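You operate a simulated robot arm through the tools that you are given. There is no shell and no other tool.

Carry out the task below with a simulated robot arm. There is one attempt and no reset: what you move stays moved.

Task
Light the purple-marked dent with the white lamp and tap it flat.
Fine: use the white peg and the grey mallet, put both back; lamp on before you tap, and left on. Set down upright: grey mallet, white peg.

The check looks at the end state, three seconds after you hand in, the way a careful person would. Anything else that was tipped, shoved, dropped, spilled or broken makes it a failure.

Robot
A 7-joint arm with a two-finger parallel gripper, fixed in place. Base frame: the origin is at the foot of the arm, x ahead of it, y to its left, z up; the work surface is at about z = 0.85. Lengths are in m, angles in degrees, forces in N, time in s.
Its first joint turns from -132.0 to 132.0 degrees. Payload 3.91 kg.
The TCP is the grasp point between the finger pads, 0.03 m short of the fingertips. In the tool frame z runs along the fingers and y along their closing line. The gripper opens to 0.11 m. The fingers are 0.02 m wide and 0.01 m thick; the gripper's body (0.048 by 0.112 m) begins 0.055 m behind the TCP.
Orientation is told as [roll, pitch, yaw] about the base's x, y, z axes, in that order, counted from this pose: with the fingers straight down and closing along the base's y, the tool's x points along the base's -x, its y along +y and its z along -z.

Tools
- The arm moves only by the tool play_rows. Its argument "moves" is a list of rows, each a list of 7 numbers: the shift along the base's x, y, z in m, then the turn, a rotation vector about the base's x, y, z in rad, then the gripper command, from -1 (shut) to 1 (fully open), values between in proportion. In form: [[dx, dy, dz, wx, wy, wz, gripper], ...]. A call has 1 to 20 rows; each row is the pose to reach, as a shift and turn from the pose commanded when the call began. Each row takes 0.2 s and may step no farther than 0.05 m and 8.6 degrees from the row before; otherwise, or with a gripper value out of range, the whole call is refused. A pose out of reach is approached as far as the arm can. The call stops where the force on the tool passes 40 N (or 10 N more than at its start, if that is more) or the arm is blocked; 0.2 s more then pass. The fingers move at their own pace (about 0.108 m/s each) and stop on an object; they squeeze with about 40 N. The grip force told is the motor's: it shows also when the fingers shut on nothing. Time passes only in rows, and 0.2 s behind the last, so rows that repeat a pose let the fingers close. The reply holds the time, the measured pose of the TCP, the force on the tool along the base axes, the opening and the grip force, in the units named above and with some noise, with the torque about the TCP (base axes, N m) and any sound that the robot's microphone picked up.
- Cameras (640 x 400 px; columns grow to the right, rows downward): "scene" is fixed at [0.4025, -0.6495, 1.4613]; the picture's right is [0.99, -0.17, 0.00], its down [-0.03, -0.20, -0.98] and it looks along [0.16, 0.96, -0.21] (base axes); focal length 335 px, centre (320, 200). "wrist" rides on the gripper at [0.072, 0.017, -0.103] in the tool frame; the picture's right is [-0.23, 0.97, 0.00], its down [-0.76, -0.18, -0.62] and it looks along [-0.61, -0.14, 0.78] (tool axes); focal length 222 px, centre (320, 200). There is no depth. A picture from a camera that has moved, and an enlarged one, comes with that camera's place and axes in the base frame and with its lens.
- grab_frame(camera): a new picture of that camera. The clock stands still meanwhile.
- zoom(camera, box): a new picture of the part [left, top, right, bottom] of that camera's present view, enlarged. The clock stands still meanwhile.
- hand_in(): hands the job in; it is judged then, once.

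Places have to be worked out from the pictures, the camera data and where the tool is seen. Open the gripper and draw the arm clear of the work before you hand the job in, unless the task says otherwise.

The tools are called after "Request:" by a JSON object that holds its "op" and its "data". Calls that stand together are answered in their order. play_rows: Moves the arm, as the interface text tells. Its arguments: {"type":"object","properties":{"moves":{"type":"array","items":{"type":"array","items":{"type":"number"}}}},"required":["moves"]} The other tools are called the same way: grab_frame (camera) takes a picture; zoom (camera, box) takes an enlarged picture of a part of a camera's view; hand_in () hands the job in.

At the start:

```text
clock: 0.0
ee_pos: [0.1394, 0.6517, 1.2358]
orientation: [0.0, 0.0, 0.0]
ft_force: [0.2, -0.2, 0.2]
torque: [0.01, 0.01, -0.02]
grip_width: 0.1101
grasp_force: 0.1
```

scene: 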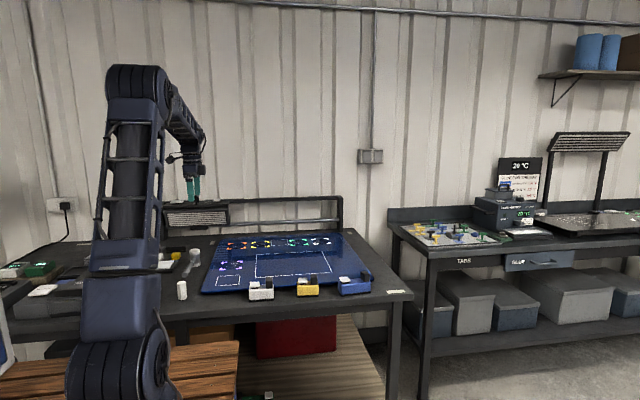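
wrist: 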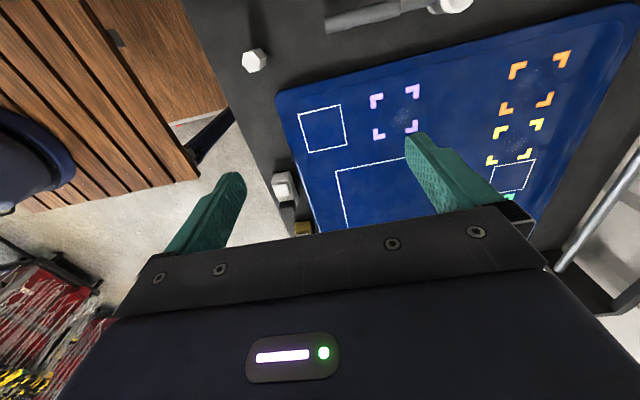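

I'll start by looking closer at the bench to find the white lamp, the white peg, the grey mallet and the purple-marked dent.

Request:
{"op": "zoom", "data": {"camera": "scene", "box": [160, 200, 420, 320]}}

Request:
{"op": "zoom", "data": {"camera": "scene", "box": [0, 220, 220, 330]}}

Request:
{"op": "zoom", "data": {"camera": "wrist", "box": [230, 0, 640, 240]}}

Request:
{"op": "zoom", "data": {"camera": "scene", "box": [380, 120, 640, 280]}}

```text
2.46 times, centred on (290, 260) of scene
camera zoom: at [0.4025, -0.6495, 1.4613], right [0.99, -0.17, 0.0], down [-0.03, -0.2, -0.98], along [0.16, 0.96, -0.21], focal length 825 px, centre (394, 52)
```

zoom: 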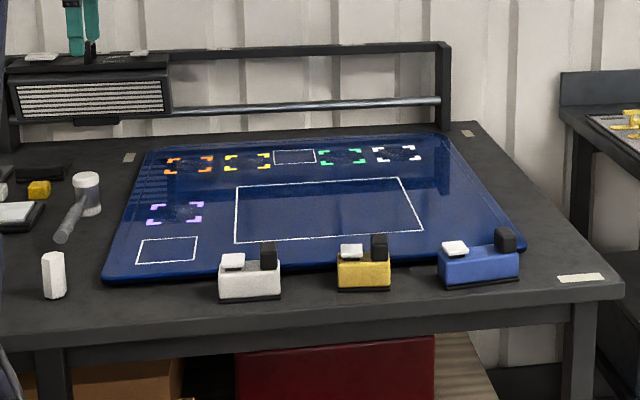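

```text
2.91 times, centred on (110, 275) of scene
camera zoom: at [0.4025, -0.6495, 1.4613], right [0.99, -0.17, 0.0], down [-0.03, -0.2, -0.98], along [0.16, 0.96, -0.21], focal length 976 px, centre (931, -18)
```

zoom: 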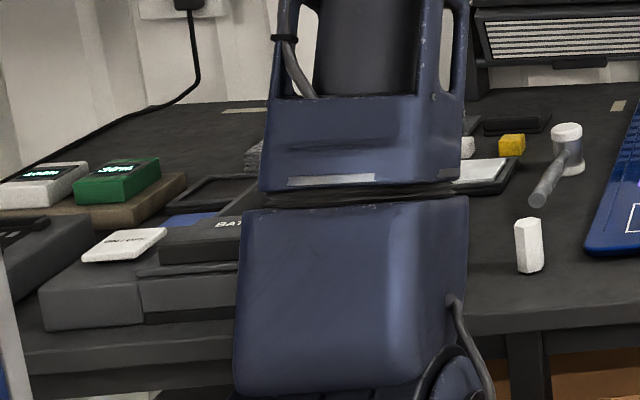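

```text
1.56 times, centred on (435, 120) of wrist
camera zoom: at [0.0676, 0.6693, 1.3391], right [0.23, 0.97, 0.0], down [0.76, -0.18, 0.62], along [0.61, -0.14, -0.78], focal length 347 px, centre (140, 325)
```

zoom: 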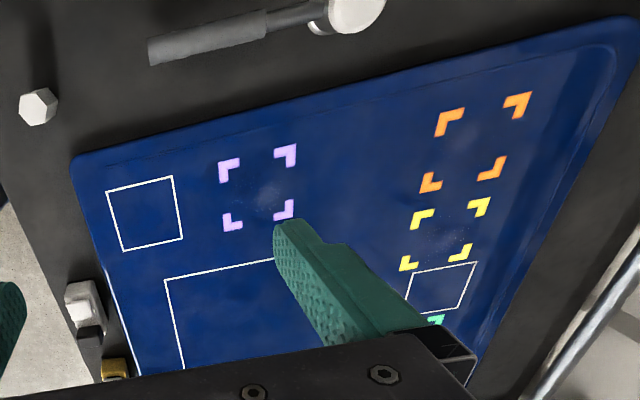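

```text
2.46 times, centred on (510, 200) of scene
camera zoom: at [0.4025, -0.6495, 1.4613], right [0.99, -0.17, 0.0], down [-0.03, -0.2, -0.98], along [0.16, 0.96, -0.21], focal length 825 px, centre (-148, 200)
```

zoom: 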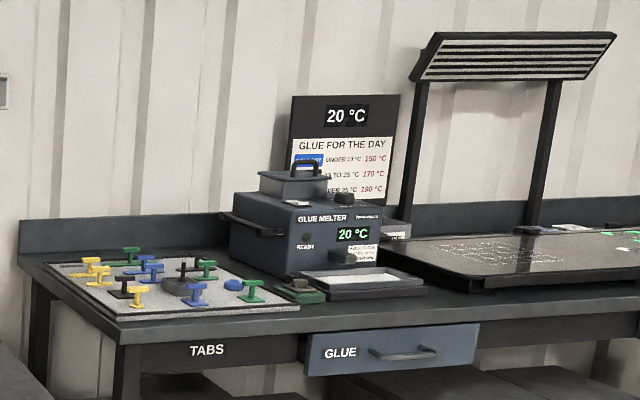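

The white box-like lamp is near (0.38, 0.48), the white peg near (0.09, 0.54), and the grey mallet lies beyond the peg. I'll move the arm back along -x at its current height so the wrist camera can see them better.

Request:
{"op": "play_rows", "data": {"moves": [[-0.05, 0, 0, 0, 0, 0, 1], [-0.1, 0, 0, 0, 0, 0, 1], [-0.15, 0, 0, 0, 0, 0, 1], [-0.2, 0, 0, 0, 0, 0, 1], [-0.2, 0, 0, 0, 0, 0, 1]]}}

Request:
{"op": "grab_frame", "data": {"camera": "wrist"}}

Request:
{"op": "zoom", "data": {"camera": "wrist", "box": [160, 0, 640, 220]}}

```text
clock: 1.2
ee_pos: [-0.0596, 0.6549, 1.2372]
orientation: [0.0, 0.0, -0.1]
ft_force: [0.6, -0.8, 0.6]
torque: [-0.02, 0.01, 0.01]
grip_width: 0.1098
grasp_force: 0.2
```

```text
taken
camera wrist: at [-0.1328, 0.6725, 1.3394], right [0.23, 0.97, 0.0], down [0.76, -0.18, 0.62], along [0.61, -0.14, -0.78], focal length 222 px, centre (320, 200)
```

wrist: 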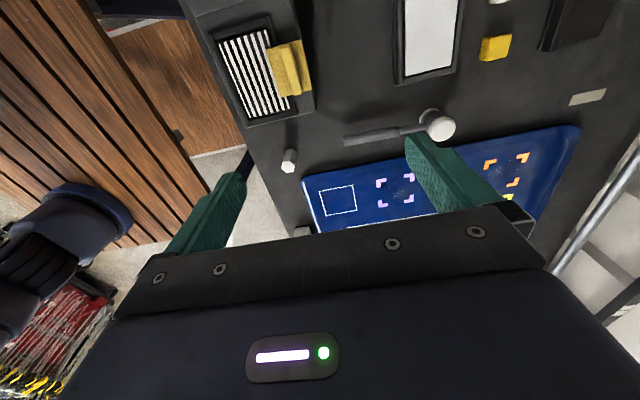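

```text
1.33 times, centred on (400, 110) of wrist
camera zoom: at [-0.1328, 0.6725, 1.3394], right [0.23, 0.97, 0.0], down [0.76, -0.18, 0.62], along [0.61, -0.14, -0.78], focal length 296 px, centre (213, 320)
```

zoom: 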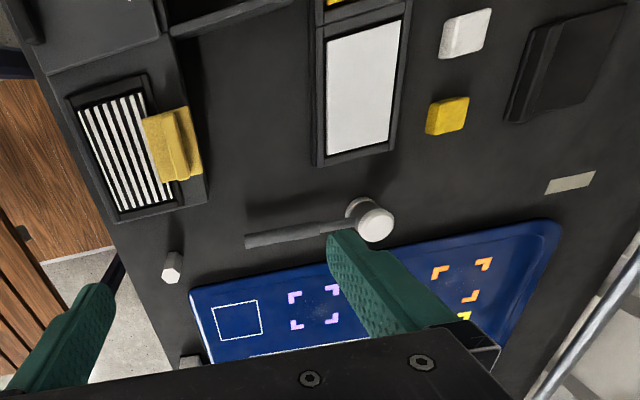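

The mallet stands on its head with the handle level and pointing to -y. I'll zoom in on the lamps, the mallet, the peg and the panel.

Request:
{"op": "zoom", "data": {"camera": "scene", "box": [240, 262, 330, 312]}}

Request:
{"op": "zoom", "data": {"camera": "scene", "box": [330, 255, 400, 300]}}

Request:
{"op": "zoom", "data": {"camera": "scene", "box": [160, 235, 260, 305]}}

Request:
{"op": "zoom", "data": {"camera": "scene", "box": [160, 180, 360, 260]}}

Request:
{"op": "zoom", "data": {"camera": "scene", "box": [0, 230, 110, 310]}}

```text
7.11 times, centred on (285, 287) of scene
camera zoom: at [0.4025, -0.6495, 1.4613], right [0.99, -0.17, 0.0], down [-0.03, -0.2, -0.98], along [0.16, 0.96, -0.21], focal length 2385 px, centre (569, -419)
```

zoom: 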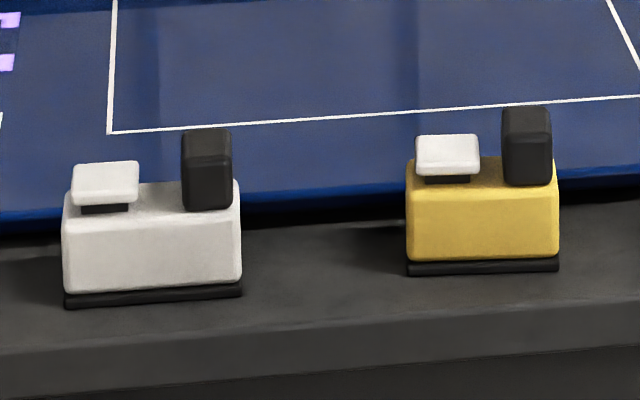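

```text
8.89 times, centred on (365, 278) of scene
camera zoom: at [0.4025, -0.6495, 1.4613], right [0.99, -0.17, 0.0], down [-0.03, -0.2, -0.98], along [0.16, 0.96, -0.21], focal length 2981 px, centre (-80, -489)
```

zoom: 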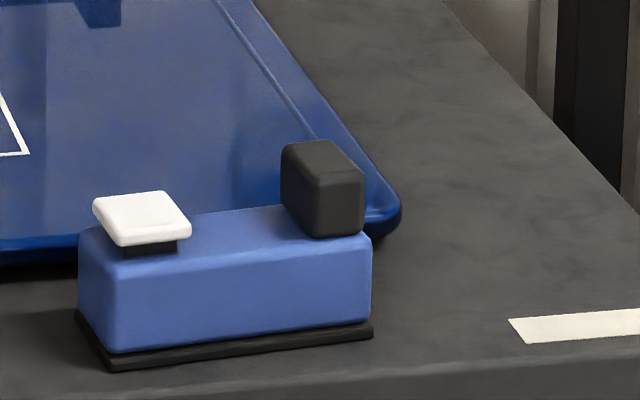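

```text
5.71 times, centred on (210, 270) of scene
camera zoom: at [0.4025, -0.6495, 1.4613], right [0.99, -0.17, 0.0], down [-0.03, -0.2, -0.98], along [0.16, 0.96, -0.21], focal length 1916 px, centre (949, -200)
```

zoom: 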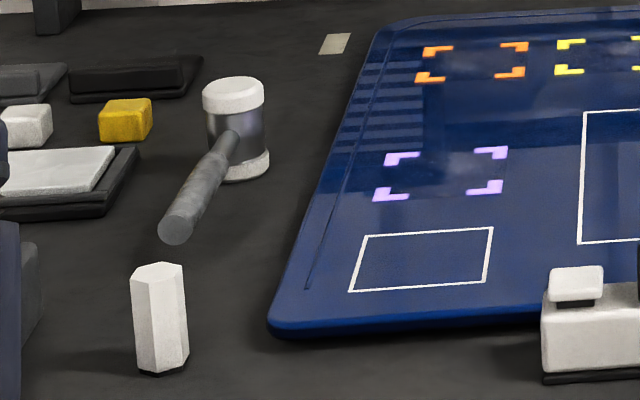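

```text
3.20 times, centred on (260, 220) of scene
camera zoom: at [0.4025, -0.6495, 1.4613], right [0.99, -0.17, 0.0], down [-0.03, -0.2, -0.98], along [0.16, 0.96, -0.21], focal length 1073 px, centre (512, 136)
```

zoom: 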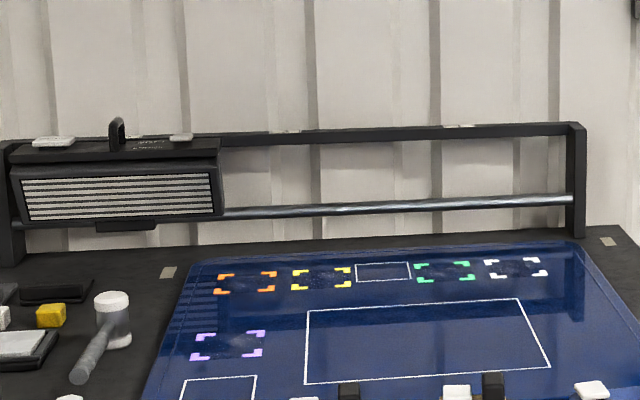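

```text
5.00 times, centred on (55, 270) of scene
camera zoom: at [0.4025, -0.6495, 1.4613], right [0.99, -0.17, 0.0], down [-0.03, -0.2, -0.98], along [0.16, 0.96, -0.21], focal length 1677 px, centre (1645, -150)
```

zoom: 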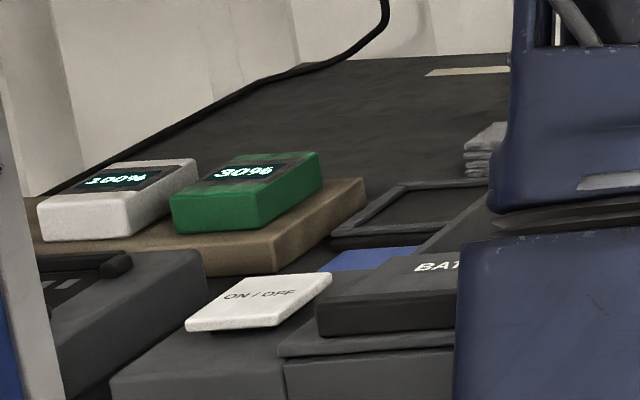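

The lamps are coloured boxes, each with a white push button and a black head. I'll take the wrist camera over the white lamp and the panel to see them from above.

Request:
{"op": "play_rows", "data": {"moves": [[0.039, -0.017, 0, 0, 0, 0, 1], [0.078, -0.034, 0, 0, 0, 0, 1], [0.117, -0.051, 0, 0, 0, 0, 1], [0.156, -0.068, 0, 0, 0, 0, 1], [0.195, -0.085, 0, 0, 0, 0, 1], [0.234, -0.102, 0, 0, 0, 0, 1], [0.273, -0.119, 0, 0, 0, 0, 1], [0.312, -0.136, 0, 0, 0, 0, 1], [0.35, -0.155, 0, 0, 0, 0, 1], [0.35, -0.155, 0, 0, 0, 0, 1]]}}

Request:
{"op": "grab_frame", "data": {"camera": "wrist"}}

Request:
{"op": "zoom", "data": {"camera": "wrist", "box": [180, 0, 500, 200]}}

Request:
{"op": "grab_frame", "data": {"camera": "scene"}}

```text
clock: 3.4
ee_pos: [0.291, 0.497, 1.2337]
orientation: [0.0, 0.0, 0.0]
ft_force: [-0.3, -0.6, 0.6]
torque: [-0.01, 0.0, -0.02]
grip_width: 0.1101
grasp_force: 0.0
```

```text
taken
camera wrist: at [0.2178, 0.5152, 1.3372], right [0.23, 0.97, 0.0], down [0.76, -0.18, 0.62], along [0.61, -0.14, -0.78], focal length 222 px, centre (320, 200)
```

wrist: 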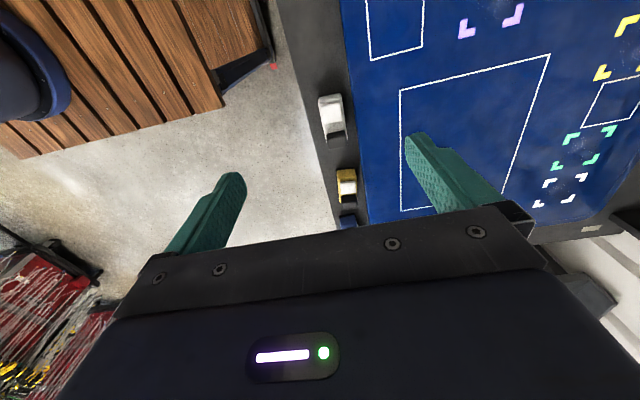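

```text
2.00 times, centred on (340, 100) of wrist
camera zoom: at [0.2178, 0.5152, 1.3372], right [0.23, 0.97, 0.0], down [0.76, -0.18, 0.62], along [0.61, -0.14, -0.78], focal length 444 px, centre (280, 400)
```

zoom: 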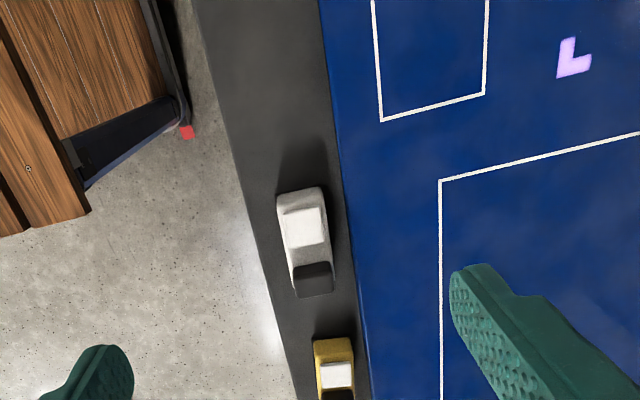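

```text
taken
```

scene: 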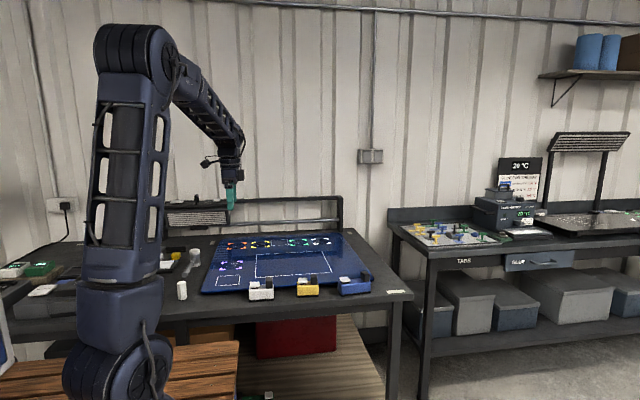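

The white lamp is centred near (0.37, 0.505), long axis along x, with its black head at the +x end. Next I'll look at the purple dent, the outlined square, the peg and the mallet from lower down.

Request:
{"op": "play_rows", "data": {"moves": [[-0.03, 0.035, 0, 0, 0, 0, 1], [-0.06, 0.07, 0, 0, 0, 0, 1], [-0.09, 0.105, 0, 0, 0, 0, 1], [-0.12, 0.14, 0, 0, 0, 0, 1], [-0.15, 0.175, -0.01, 0, 0, 0, 1], [-0.17, 0.2, -0.04, 0, 0, 0, 1], [-0.18, 0.21, -0.08, 0, 0, 0, 1], [-0.18, 0.21, -0.12, 0, 0, 0, 1], [-0.18, 0.21, -0.12, 0, 0, 0, 1]]}}

Request:
{"op": "grab_frame", "data": {"camera": "wrist"}}

Request:
{"op": "zoom", "data": {"camera": "wrist", "box": [220, 0, 640, 230]}}

```text
clock: 5.4
ee_pos: [0.1073, 0.708, 1.1139]
orientation: [0.0, 0.0, 0.0]
ft_force: [-0.3, -0.2, 0.4]
torque: [-0.01, 0.06, -0.04]
grip_width: 0.1101
grasp_force: 0.1
```

```text
taken
camera wrist: at [0.0356, 0.7261, 1.2176], right [0.23, 0.97, 0.0], down [0.76, -0.18, 0.62], along [0.61, -0.14, -0.78], focal length 222 px, centre (320, 200)
```

wrist: 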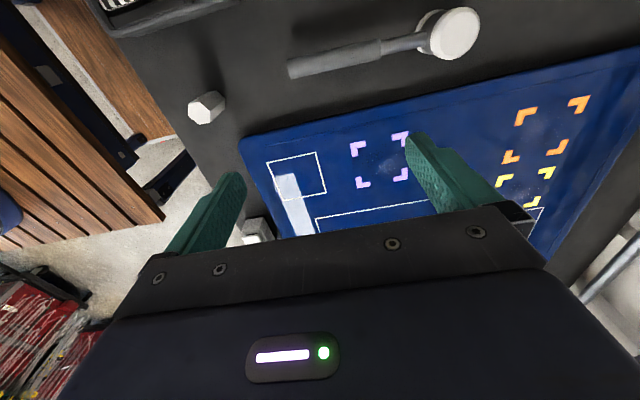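

```text
1.52 times, centred on (430, 115) of wrist
camera zoom: at [0.0356, 0.7261, 1.2176], right [0.23, 0.97, 0.0], down [0.76, -0.18, 0.62], along [0.61, -0.14, -0.78], focal length 338 px, centre (152, 330)
```

zoom: 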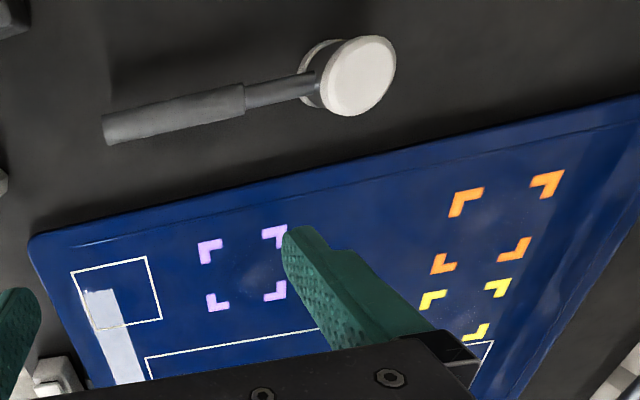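

The panel is shiny and sits about 1.5 cm above the bench, with the purple dent near (0.246, 0.787). Now I'll go in closer over the white lamp to locate it precisely.

Request:
{"op": "play_rows", "data": {"moves": [[0.025, -0.034, 0, 0, 0, 0, 1], [0.05, -0.068, 0, 0, 0, 0, 1], [0.075, -0.102, 0, 0, 0, 0, 1], [0.1, -0.136, 0, 0, 0, 0, 1], [0.125, -0.17, 0, 0, 0, 0, 1], [0.15, -0.195, -0.02, 0, 0, 0, 1], [0.163, -0.203, -0.05, 0, 0, 0, 1], [0.163, -0.203, -0.064, 0, 0, 0, 1], [0.163, -0.203, -0.064, 0, 0, 0, 1]]}}

Request:
{"op": "grab_frame", "data": {"camera": "wrist"}}

Request:
{"op": "zoom", "data": {"camera": "wrist", "box": [260, 60, 420, 160]}}

```text
clock: 7.4
ee_pos: [0.2729, 0.5037, 1.0506]
orientation: [0.1, 0.0, 0.0]
ft_force: [-0.8, 0.0, -0.3]
torque: [-0.02, 0.02, 0.03]
grip_width: 0.1101
grasp_force: 0.1
```

```text
taken
camera wrist: at [0.2006, 0.5211, 1.1539], right [0.23, 0.97, 0.0], down [0.76, -0.18, 0.62], along [0.61, -0.14, -0.78], focal length 222 px, centre (320, 200)
```

wrist: 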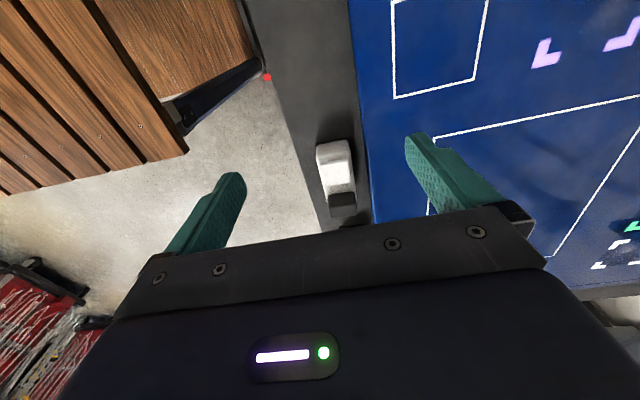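

```text
4.00 times, centred on (340, 110) of wrist
camera zoom: at [0.2006, 0.5211, 1.1539], right [0.23, 0.97, 0.0], down [0.76, -0.18, 0.62], along [0.61, -0.14, -0.78], focal length 888 px, centre (240, 560)
```

zoom: 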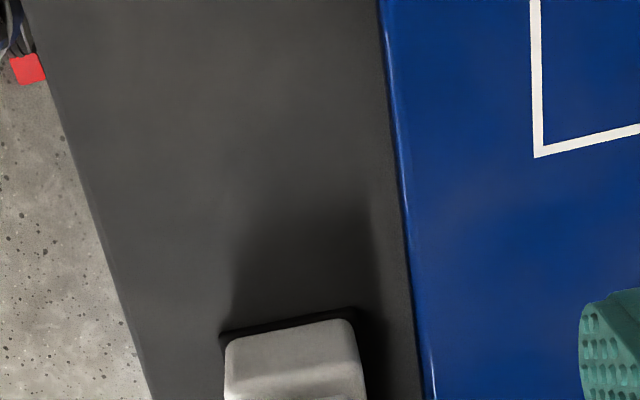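

The zoom cut the lamp off, so I'll frame it again.

Request:
{"op": "zoom", "data": {"camera": "wrist", "box": [276, 120, 404, 220]}}

Request:
{"op": "zoom", "data": {"camera": "wrist", "box": [340, 0, 640, 190]}}

```text
4.00 times, centred on (340, 170) of wrist
camera zoom: at [0.2006, 0.5211, 1.1539], right [0.23, 0.97, 0.0], down [0.76, -0.18, 0.62], along [0.61, -0.14, -0.78], focal length 888 px, centre (240, 320)
```

zoom: 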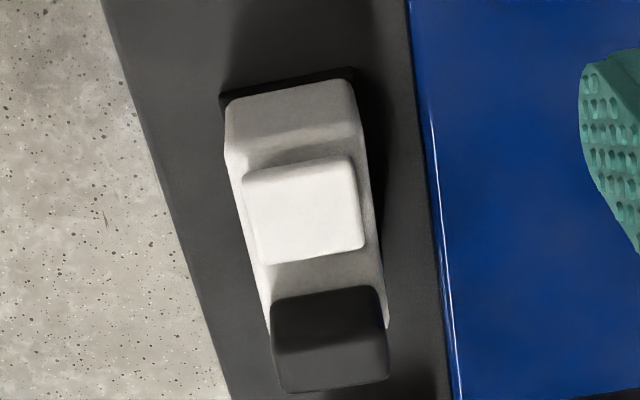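

```text
2.11 times, centred on (490, 95) of wrist
camera zoom: at [0.2006, 0.5211, 1.1539], right [0.23, 0.97, 0.0], down [0.76, -0.18, 0.62], along [0.61, -0.14, -0.78], focal length 468 px, centre (-38, 421)
```

zoom: 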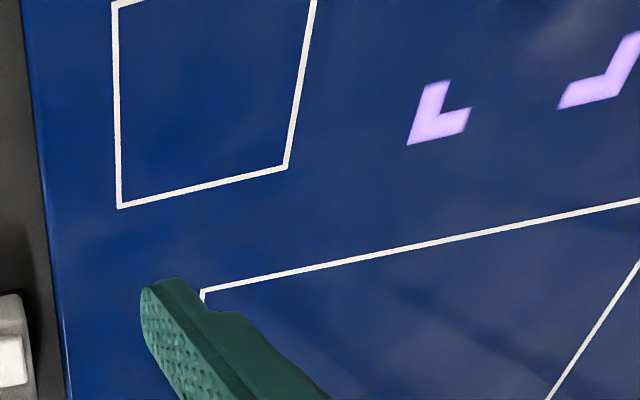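

The white lamp's button top is at about (0.355, 0.507, 0.906), and the body spans x 0.335–0.425 and y 0.483–0.533. I'll close the gripper and go above the button, to press it here and see which way the head shines.

Request:
{"op": "play_rows", "data": {"moves": [[0.03, 0.001, -0.02, 0, 0, 0, -1], [0.06, 0.002, -0.04, 0, 0, 0, -1], [0.082, 0.003, -0.06, 0, 0, 0, -1], [0.082, 0.003, -0.09, 0, 0, 0, -1], [0.082, 0.003, -0.1, 0, 0, 0, -1]]}}

Request:
{"op": "zoom", "data": {"camera": "scene", "box": [225, 252, 305, 302]}}

Request:
{"op": "grab_frame", "data": {"camera": "wrist"}}

```text
clock: 8.6
ee_pos: [0.3545, 0.5078, 0.9511]
orientation: [0.0, -0.1, 0.0]
ft_force: [-0.1, 0.6, -0.3]
torque: [0.04, 0.01, 0.02]
grip_width: 0.0
grasp_force: 37.6
```

```text
8.00 times, centred on (265, 277) of scene
camera zoom: at [0.4025, -0.6495, 1.4613], right [0.99, -0.17, 0.0], down [-0.03, -0.2, -0.98], along [0.16, 0.96, -0.21], focal length 2683 px, centre (760, -416)
```

zoom: 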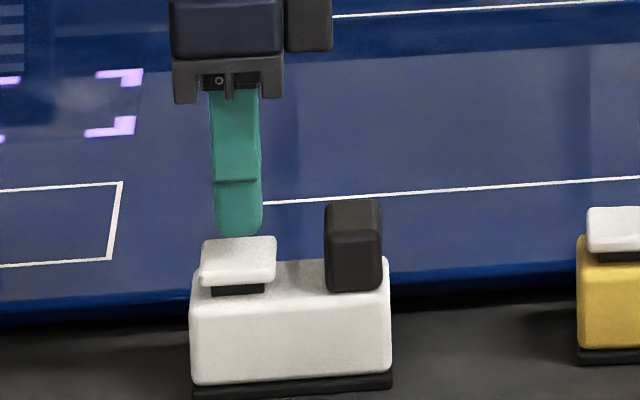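

```text
taken
camera wrist: at [0.2824, 0.5248, 1.0543], right [0.23, 0.97, 0.0], down [0.76, -0.18, 0.62], along [0.61, -0.14, -0.78], focal length 222 px, centre (320, 200)
```

wrist: 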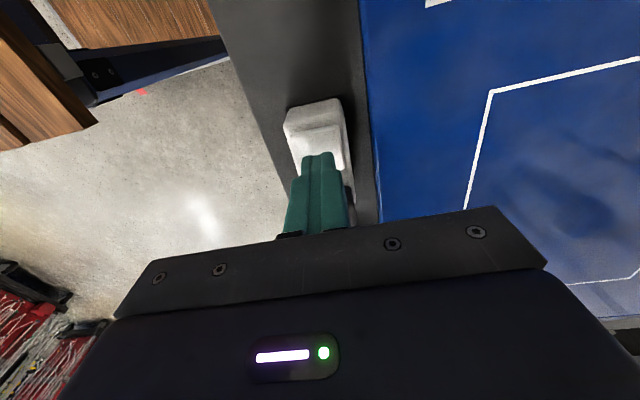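

The closed fingertips are about 1.5 cm above the button and centred on it. I'll press down in small steps.

Request:
{"op": "play_rows", "data": {"moves": [[0, 0, -0.005, 0, 0, 0, -1], [0, 0, -0.009, 0, 0, 0, -1], [0, 0, -0.012, 0, 0, 0, -1], [0, 0, -0.014, 0, 0, 0, -1], [0, 0, -0.016, 0, 0, 0, -1]]}}

Request:
{"op": "zoom", "data": {"camera": "scene", "box": [200, 222, 360, 312]}}

```text
clock: 9.8
ee_pos: [0.3555, 0.5073, 0.9366]
orientation: [0.0, 0.0, 0.0]
ft_force: [1.2, 0.7, 2.2]
torque: [0.03, -0.04, 0.02]
grip_width: 0.0
grasp_force: 38.0
heard: click
```

```text
4.00 times, centred on (280, 267) of scene
camera zoom: at [0.4025, -0.6495, 1.4613], right [0.99, -0.17, 0.0], down [-0.03, -0.2, -0.98], along [0.16, 0.96, -0.21], focal length 1341 px, centre (480, -68)
```

zoom: 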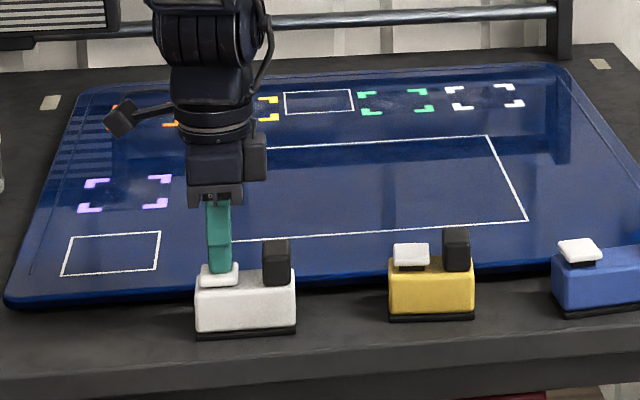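

A click was heard. I'll raise the fingers and see whether the lamp is lit and which way it shines.

Request:
{"op": "play_rows", "data": {"moves": [[0, 0, 0.03, 0, 0, 0, -1], [0, 0, 0.07, 0, 0, 0, -1], [0, 0.02, 0.11, 0, 0, 0, -1], [-0.02, 0.05, 0.14, 0, 0, 0, 1], [-0.06, 0.07, 0.15, 0, 0, 0, 1], [-0.06, 0.07, 0.15, 0, 0, 0, 1]]}}

Request:
{"op": "zoom", "data": {"camera": "scene", "box": [225, 252, 385, 312]}}

Request:
{"op": "grab_frame", "data": {"camera": "wrist"}}

Request:
{"op": "grab_frame", "data": {"camera": "scene"}}

```text
clock: 11.2
ee_pos: [0.2958, 0.5787, 1.0868]
orientation: [0.1, 0.1, -0.1]
ft_force: [0.1, -0.1, 0.4]
torque: [0.02, -0.01, 0.03]
grip_width: 0.1101
grasp_force: 0.1
```

```text
4.00 times, centred on (305, 282) of scene
camera zoom: at [0.4025, -0.6495, 1.4613], right [0.99, -0.17, 0.0], down [-0.03, -0.2, -0.98], along [0.16, 0.96, -0.21], focal length 1341 px, centre (380, -128)
```

zoom: 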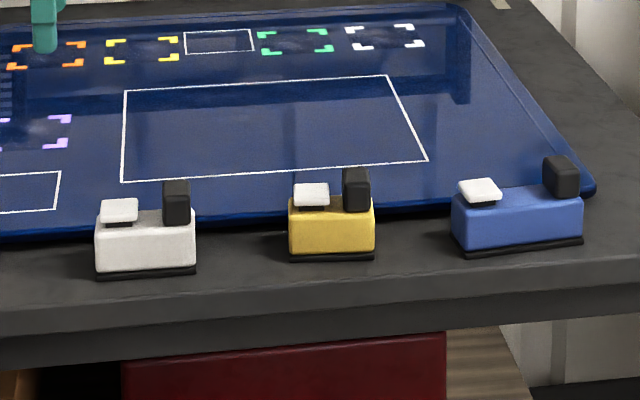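

```text
taken
camera wrist: at [0.2229, 0.5966, 1.1903], right [0.23, 0.97, 0.0], down [0.76, -0.18, 0.62], along [0.61, -0.14, -0.78], focal length 222 px, centre (320, 200)
```

wrist: 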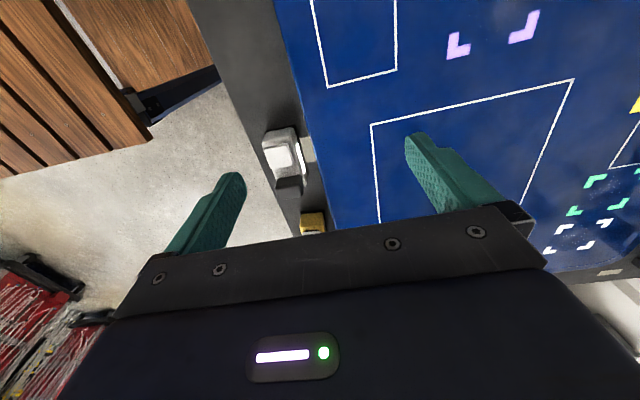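

```text
taken
```

scene: 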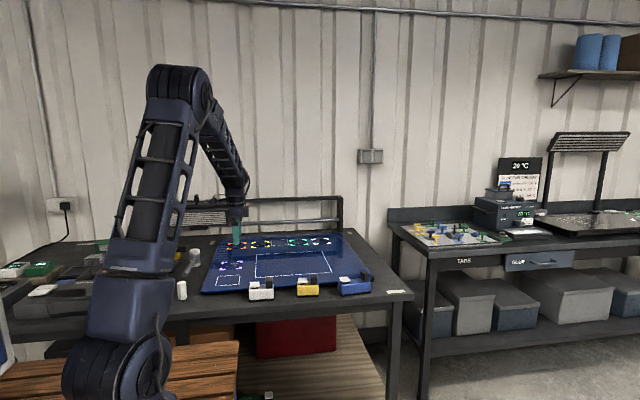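

There is a bright strip on the +y side of the lamp. I'll zoom in on it.

Request:
{"op": "zoom", "data": {"camera": "wrist", "box": [230, 110, 374, 210]}}

```text
4.00 times, centred on (302, 160) of wrist
camera zoom: at [0.2229, 0.5966, 1.1903], right [0.23, 0.97, 0.0], down [0.76, -0.18, 0.62], along [0.61, -0.14, -0.78], focal length 888 px, centre (392, 360)
```

zoom: 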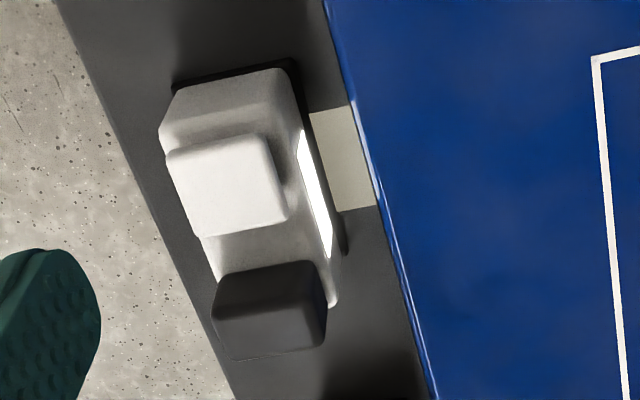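

The lamp is on: its +y face shows a bright strip about 5.5 cm long, and it throws a patch on the bench toward +y. It can therefore go straight into the outlined square at about (0.247, 0.637), facing the purple dent. I'll turn the gripper to close along x and move over the lamp with a better view.

Request:
{"op": "play_rows", "data": {"moves": [[0.007, -0.006, 0, 0, 0, -0.1428, 1], [0.014, -0.012, 0, 0, 0, -0.2856, 1], [0.021, -0.018, 0, 0, 0, -0.4284, 1], [0.028, -0.024, 0, 0, 0, -0.5712, 1], [0.035, -0.03, 0, 0, 0, -0.714, 1], [0.042, -0.036, 0, 0, 0, -0.8568, 1], [0.049, -0.042, 0, 0, 0, -0.9996, 1], [0.056, -0.048, 0, 0, 0, -1.1424, 1], [0.063, -0.054, 0, 0, 0, -1.2852, 1], [0.074, -0.062, 0, 0, 0, -1.428, 1], [0.084, -0.0707, 0, 0, 0, -1.5708, 1], [0.084, -0.0707, 0, 0, 0, -1.5708, 1]]}}

Request:
{"op": "grab_frame", "data": {"camera": "wrist"}}

Request:
{"op": "zoom", "data": {"camera": "scene", "box": [225, 212, 345, 302]}}

```text
clock: 13.8
ee_pos: [0.3793, 0.5064, 1.0848]
orientation: [0.0, -0.1, -90.1]
ft_force: [-0.6, -0.3, -0.7]
torque: [0.01, -0.01, 0.0]
grip_width: 0.11
grasp_force: 0.0
```

```text
taken
camera wrist: at [0.3963, 0.5795, 1.1885], right [0.97, -0.23, 0.0], down [-0.18, -0.76, 0.62], along [-0.14, -0.61, -0.78], focal length 222 px, centre (320, 200)
```

wrist: 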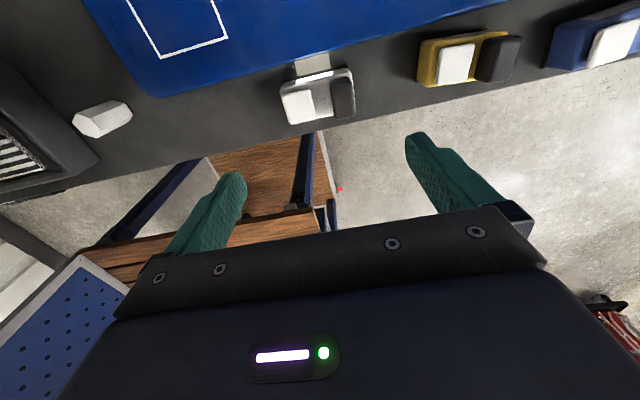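

```text
4.44 times, centred on (285, 257) of scene
camera zoom: at [0.4025, -0.6495, 1.4613], right [0.99, -0.17, 0.0], down [-0.03, -0.2, -0.98], along [0.16, 0.96, -0.21], focal length 1490 px, centre (476, -53)
```

zoom: 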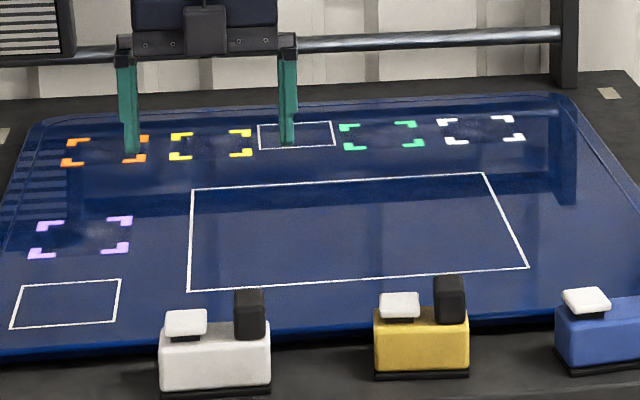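

Request:
{"op": "zoom", "data": {"camera": "wrist", "box": [250, 30, 390, 140]}}

Request:
{"op": "zoom", "data": {"camera": "wrist", "box": [40, 60, 180, 170]}}

```text
3.64 times, centred on (320, 85) of wrist
camera zoom: at [0.3963, 0.5795, 1.1885], right [0.97, -0.23, 0.0], down [-0.18, -0.76, 0.62], along [-0.14, -0.61, -0.78], focal length 808 px, centre (320, 618)
```

zoom: 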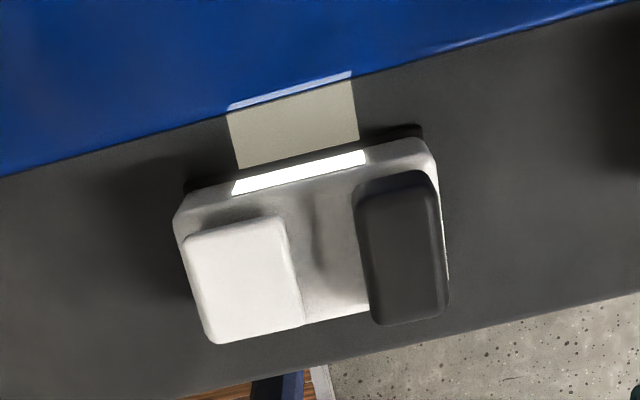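

```text
3.64 times, centred on (110, 115) of wrist
camera zoom: at [0.3963, 0.5795, 1.1885], right [0.97, -0.23, 0.0], down [-0.18, -0.76, 0.62], along [-0.14, -0.61, -0.78], focal length 808 px, centre (1084, 509)
```

zoom: 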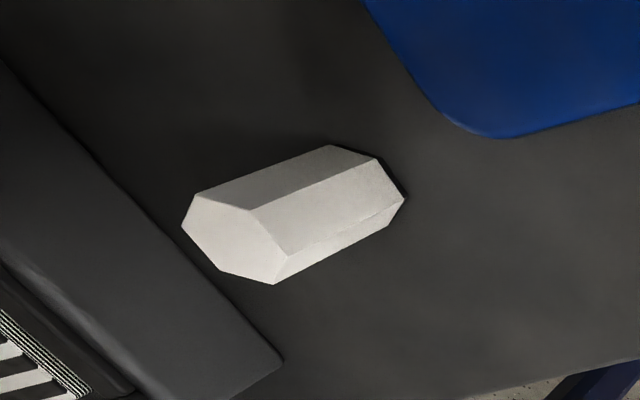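

The lamp spans x 0.333–0.422, so the open fingers will fit over its ends. I'll go straight down to TCP z of about 0.895 without closing yet.

Request:
{"op": "play_rows", "data": {"moves": [[-0.0015, 0, -0.04, 0, 0, 0, 1], [-0.0015, 0, -0.08, 0, 0, 0, 1], [-0.0015, 0, -0.12, 0, 0, 0, 1], [-0.0015, 0, -0.15, 0, 0, 0, 1], [-0.0015, 0, -0.165, 0, 0, 0, 1], [-0.0015, 0, -0.18, 0, 0, 0, 1], [-0.0015, 0, -0.19, 0, 0, 0, 1], [-0.0015, 0, -0.19, 0, 0, 0, 1]]}}

Request:
{"op": "zoom", "data": {"camera": "scene", "box": [225, 242, 305, 302]}}

Request:
{"op": "grab_frame", "data": {"camera": "wrist"}}

```text
clock: 15.6
ee_pos: [0.3775, 0.5055, 0.8968]
orientation: [0.0, 0.0, -90.0]
ft_force: [-0.8, 0.0, 0.8]
torque: [0.0, 0.01, 0.02]
grip_width: 0.11
grasp_force: 0.0
```

```text
6.67 times, centred on (265, 272) of scene
camera zoom: at [0.4025, -0.6495, 1.4613], right [0.99, -0.17, 0.0], down [-0.03, -0.2, -0.98], along [0.16, 0.96, -0.21], focal length 2236 px, centre (687, -280)
```

zoom: 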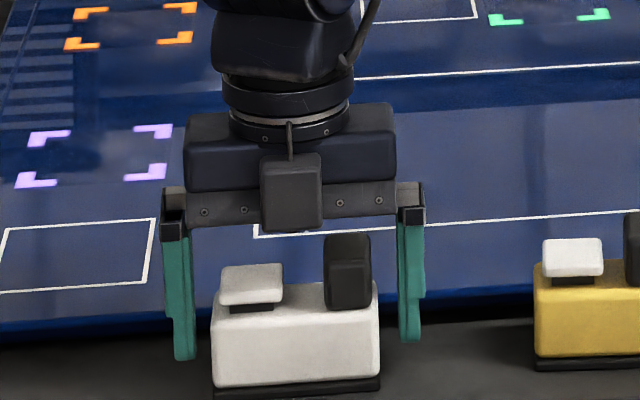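

```text
taken
camera wrist: at [0.3945, 0.5785, 0.9999], right [0.97, -0.23, 0.0], down [-0.18, -0.76, 0.62], along [-0.14, -0.61, -0.78], focal length 222 px, centre (320, 200)
```

wrist: 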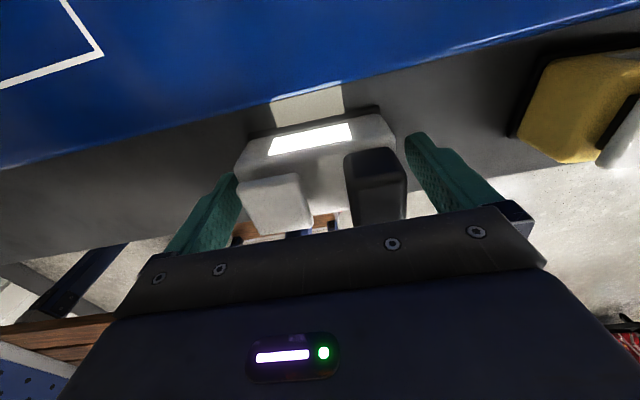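

The fingers straddle the lamp with clearance on both ends. I'll close on it.

Request:
{"op": "play_rows", "data": {"moves": [[0, 0, 0, 0, 0, 0, -1], [0, 0, 0, 0, 0, 0, -1], [0, 0, 0, 0, 0, 0, -1]]}}

Request:
{"op": "zoom", "data": {"camera": "scene", "box": [225, 242, 305, 302]}}

```text
clock: 16.4
ee_pos: [0.3778, 0.5057, 0.8959]
orientation: [0.0, 0.1, -90.0]
ft_force: [-0.7, 0.9, -0.5]
torque: [0.04, 0.14, -0.01]
grip_width: 0.0896
grasp_force: 39.9
```

```text
6.67 times, centred on (265, 272) of scene
camera zoom: at [0.4025, -0.6495, 1.4613], right [0.99, -0.17, 0.0], down [-0.03, -0.2, -0.98], along [0.16, 0.96, -0.21], focal length 2236 px, centre (687, -280)
```

zoom: 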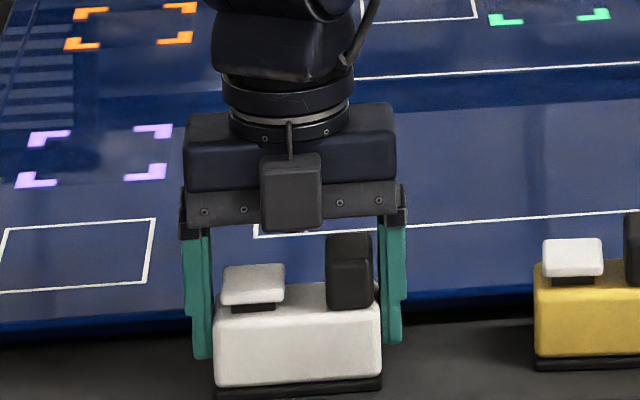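

The lamp is held with an opening of 0.0896. I'll lift it, carry it to above the outlined square at about (0.247, 0.637), and check where the light falls.

Request:
{"op": "play_rows", "data": {"moves": [[0, 0, 0.03, 0, 0, 0, -1], [0, 0, 0.07, 0, 0, 0, -1], [-0.02, 0.02, 0.09, 0, 0, 0, -1], [-0.05, 0.05, 0.09, 0, 0, 0, -1], [-0.08, 0.08, 0.09, 0, 0, 0, -1], [-0.11, 0.11, 0.09, 0, 0, 0, -1], [-0.131, 0.131, 0.09, 0, 0, 0, -1], [-0.131, 0.131, 0.06, 0, 0, 0, -1], [-0.131, 0.131, 0.04, 0, 0, 0, -1], [-0.131, 0.131, 0.04, 0, 0, 0, -1]]}}

Request:
{"op": "zoom", "data": {"camera": "scene", "box": [190, 222, 310, 302]}}

Request:
{"op": "grab_frame", "data": {"camera": "wrist"}}

```text
clock: 18.6
ee_pos: [0.2447, 0.6373, 0.9343]
orientation: [0.0, 0.0, -90.2]
ft_force: [-0.5, -0.3, -2.9]
torque: [0.0, 0.0, -0.05]
grip_width: 0.0898
grasp_force: 40.0
```

```text
5.00 times, centred on (250, 262) of scene
camera zoom: at [0.4025, -0.6495, 1.4613], right [0.99, -0.17, 0.0], down [-0.03, -0.2, -0.98], along [0.16, 0.96, -0.21], focal length 1677 px, centre (670, -110)
```

zoom: 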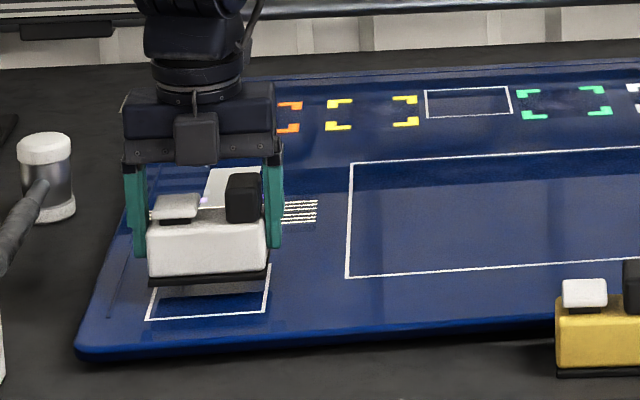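

```text
taken
camera wrist: at [0.2626, 0.7109, 1.0374], right [0.97, -0.23, 0.0], down [-0.18, -0.76, 0.62], along [-0.14, -0.61, -0.78], focal length 222 px, centre (320, 200)
```

wrist: 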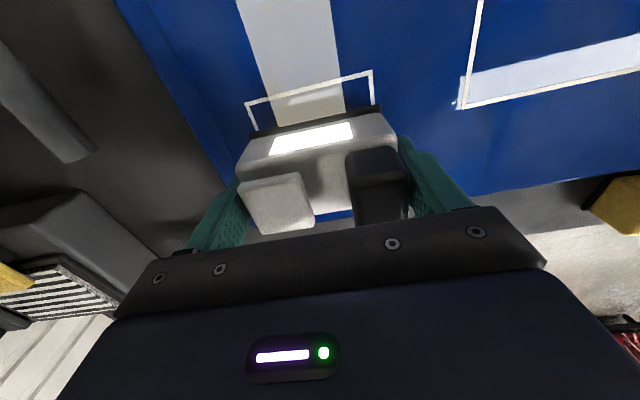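

The beam falls along +y as a stripe about 5.5 cm wide, and the lamp hovers inside the outlined square. I'll lower it gently and watch the force.

Request:
{"op": "play_rows", "data": {"moves": [[0.001, 0, -0.006, 0, 0, 0, -1], [0.001, 0, -0.012, 0, 0, 0, -1], [0.001, 0, -0.016, 0, 0, 0, -1], [0.001, 0, -0.018, 0, 0, 0, -1]]}}

Request:
{"op": "zoom", "data": {"camera": "scene", "box": [190, 242, 270, 302]}}

```text
clock: 19.6
ee_pos: [0.2472, 0.6363, 0.9186]
orientation: [0.0, 0.0, -90.1]
ft_force: [-4.0, -1.7, 14.6]
torque: [-0.5, 0.09, -0.16]
grip_width: 0.0895
grasp_force: 40.4
```

```text
6.67 times, centred on (230, 272) of scene
camera zoom: at [0.4025, -0.6495, 1.4613], right [0.99, -0.17, 0.0], down [-0.03, -0.2, -0.98], along [0.16, 0.96, -0.21], focal length 2236 px, centre (920, -280)
```

zoom: 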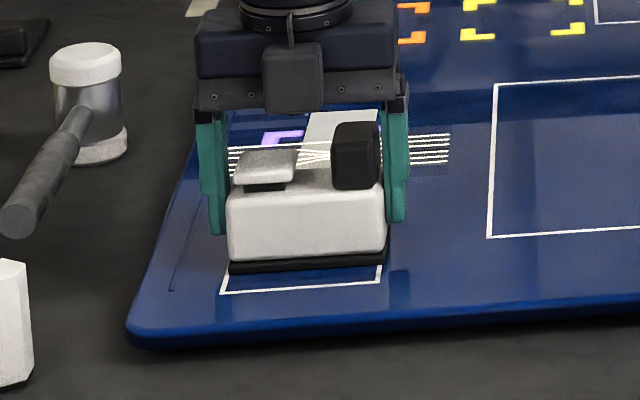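

Contact at 15 N, so the lamp is standing on the panel, whose top is about z = 0.872. A pattern of light lines now shows around the purple dent. I'll ease off, open the gripper and rise straight up.

Request:
{"op": "play_rows", "data": {"moves": [[0, 0, 0.002, 0, 0, 0, -1], [0, 0, 0.002, 0, 0, 0, 1], [0, 0, 0.002, 0, 0, 0, 1], [0, 0, 0.002, 0, 0, 0, 1], [0, 0, 0.03, 0, 0, 0, 1], [0, 0, 0.07, 0, 0, 0, 1], [0, 0, 0.11, 0, 0, 0, 1], [0, 0, 0.15, 0, 0, 0, 1], [0, 0, 0.18, 0, 0, 0, 1], [0, 0, 0.18, 0, 0, 0, 1]]}}

Request:
{"op": "zoom", "data": {"camera": "scene", "box": [160, 222, 280, 302]}}

Request:
{"op": "grab_frame", "data": {"camera": "wrist"}}

```text
clock: 21.8
ee_pos: [0.2478, 0.6379, 1.0977]
orientation: [0.0, 0.0, -90.1]
ft_force: [-0.3, 0.4, -0.7]
torque: [-0.03, 0.02, -0.03]
grip_width: 0.11
grasp_force: 0.0
```

```text
5.00 times, centred on (220, 262) of scene
camera zoom: at [0.4025, -0.6495, 1.4613], right [0.99, -0.17, 0.0], down [-0.03, -0.2, -0.98], along [0.16, 0.96, -0.21], focal length 1677 px, centre (820, -110)
```

zoom: 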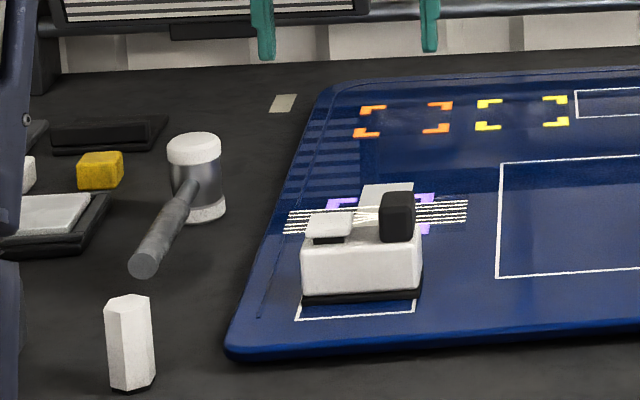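

```text
taken
camera wrist: at [0.2645, 0.7099, 1.2003], right [0.97, -0.23, 0.0], down [-0.18, -0.76, 0.62], along [-0.14, -0.61, -0.78], focal length 222 px, centre (320, 200)
```

wrist: 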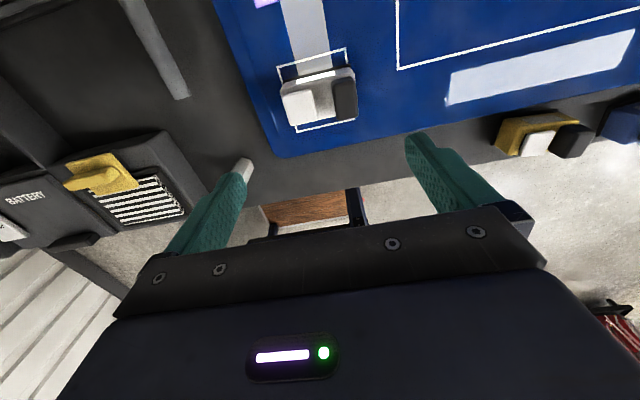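

The lamp stands inside the outline, and its beam reaches past the purple dent to y of about 0.866. I'll turn the gripper back to yaw 0 and move to look straight at the dent to locate it better.

Request:
{"op": "play_rows", "data": {"moves": [[-0.011, 0.012, 0, 0, 0, 0.1428, 1], [-0.022, 0.024, 0, 0, 0, 0.2856, 1], [-0.033, 0.036, 0, 0, 0, 0.4284, 1], [-0.044, 0.048, 0, 0, 0, 0.5712, 1], [-0.055, 0.06, 0, 0, 0, 0.714, 1], [-0.066, 0.072, 0, 0, 0, 0.8568, 1], [-0.077, 0.084, 0, 0, 0, 0.9996, 1], [-0.088, 0.096, 0, 0, 0, 1.1424, 1], [-0.099, 0.108, 0, 0, 0, 1.2852, 1], [-0.11, 0.12, 0, 0, 0, 1.428, 1], [-0.118, 0.132, 0, 0, 0, 1.5708, 1], [-0.118, 0.132, -0.03, 0, 0, 1.5708, 1], [-0.118, 0.132, -0.03, 0, 0, 1.5708, 1]]}}

Request:
{"op": "grab_frame", "data": {"camera": "wrist"}}

Request:
{"op": "zoom", "data": {"camera": "wrist", "box": [260, 80, 420, 200]}}

```text
clock: 24.6
ee_pos: [0.1285, 0.769, 1.0675]
orientation: [0.0, 0.1, 0.0]
ft_force: [0.4, -0.6, 1.1]
torque: [-0.02, 0.01, -0.03]
grip_width: 0.1098
grasp_force: 0.0
```

```text
taken
camera wrist: at [0.0567, 0.7866, 1.1706], right [0.23, 0.97, 0.0], down [0.76, -0.18, 0.62], along [0.61, -0.14, -0.78], focal length 222 px, centre (320, 200)
```

wrist: 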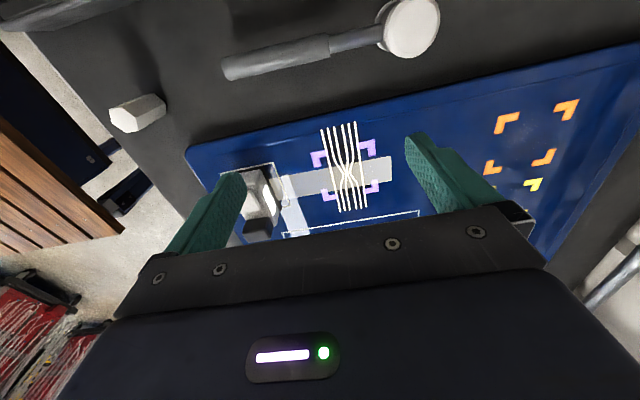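

```text
3.33 times, centred on (340, 140) of wrist
camera zoom: at [0.0567, 0.7866, 1.1706], right [0.23, 0.97, 0.0], down [0.76, -0.18, 0.62], along [0.61, -0.14, -0.78], focal length 740 px, centre (253, 400)
```

zoom: 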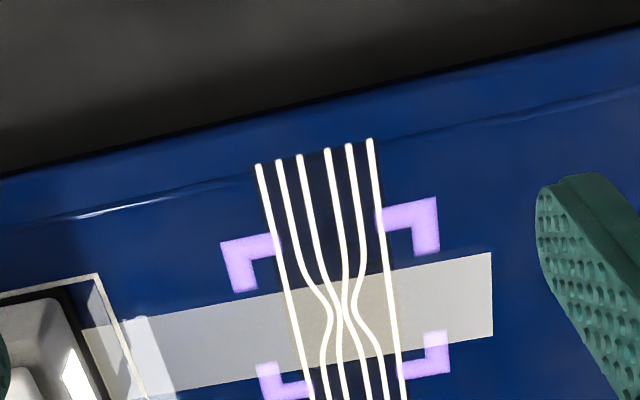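

The light lines pinch together at the dent, at about (0.249, 0.783), close to the centre of the marker. I'll zoom in more for a precise place.

Request:
{"op": "zoom", "data": {"camera": "wrist", "box": [300, 120, 396, 210]}}

Request:
{"op": "zoom", "data": {"camera": "scene", "box": [200, 252, 260, 292]}}

Request:
{"op": "zoom", "data": {"camera": "wrist", "box": [90, 0, 460, 140]}}

```text
4.44 times, centred on (348, 165) of wrist
camera zoom: at [0.0567, 0.7866, 1.1706], right [0.23, 0.97, 0.0], down [0.76, -0.18, 0.62], along [0.61, -0.14, -0.78], focal length 987 px, centre (196, 356)
```

zoom: 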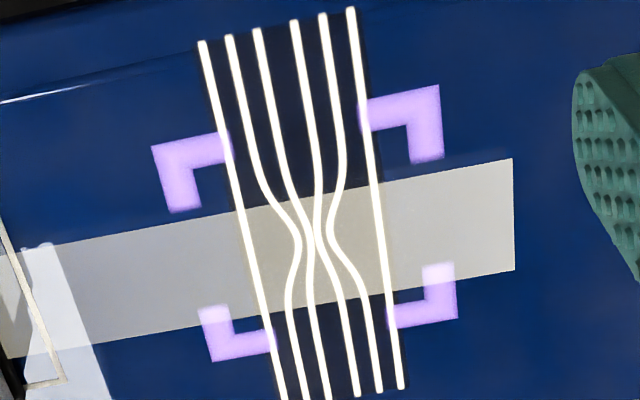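

```text
10.00 times, centred on (230, 272) of scene
camera zoom: at [0.4025, -0.6495, 1.4613], right [0.99, -0.17, 0.0], down [-0.03, -0.2, -0.98], along [0.16, 0.96, -0.21], focal length 3353 px, centre (1220, -520)
```

zoom: 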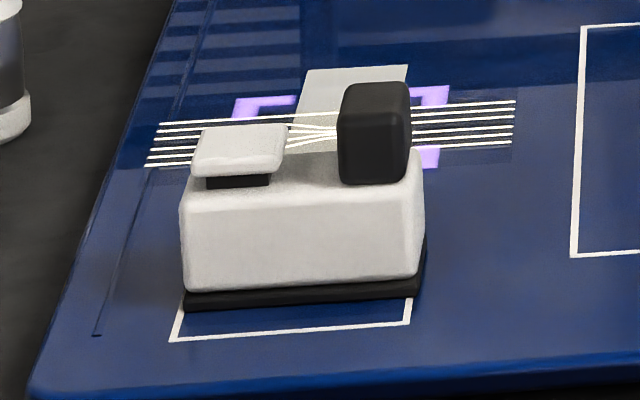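

```text
1.73 times, centred on (275, 70) of wrist
camera zoom: at [0.0567, 0.7866, 1.1706], right [0.23, 0.97, 0.0], down [0.76, -0.18, 0.62], along [0.61, -0.14, -0.78], focal length 384 px, centre (398, 425)
```

zoom: 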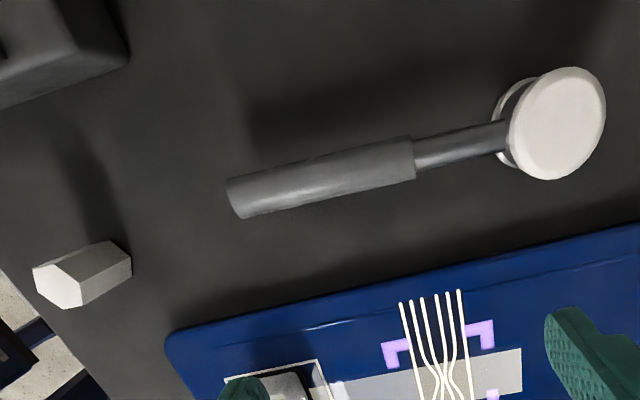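

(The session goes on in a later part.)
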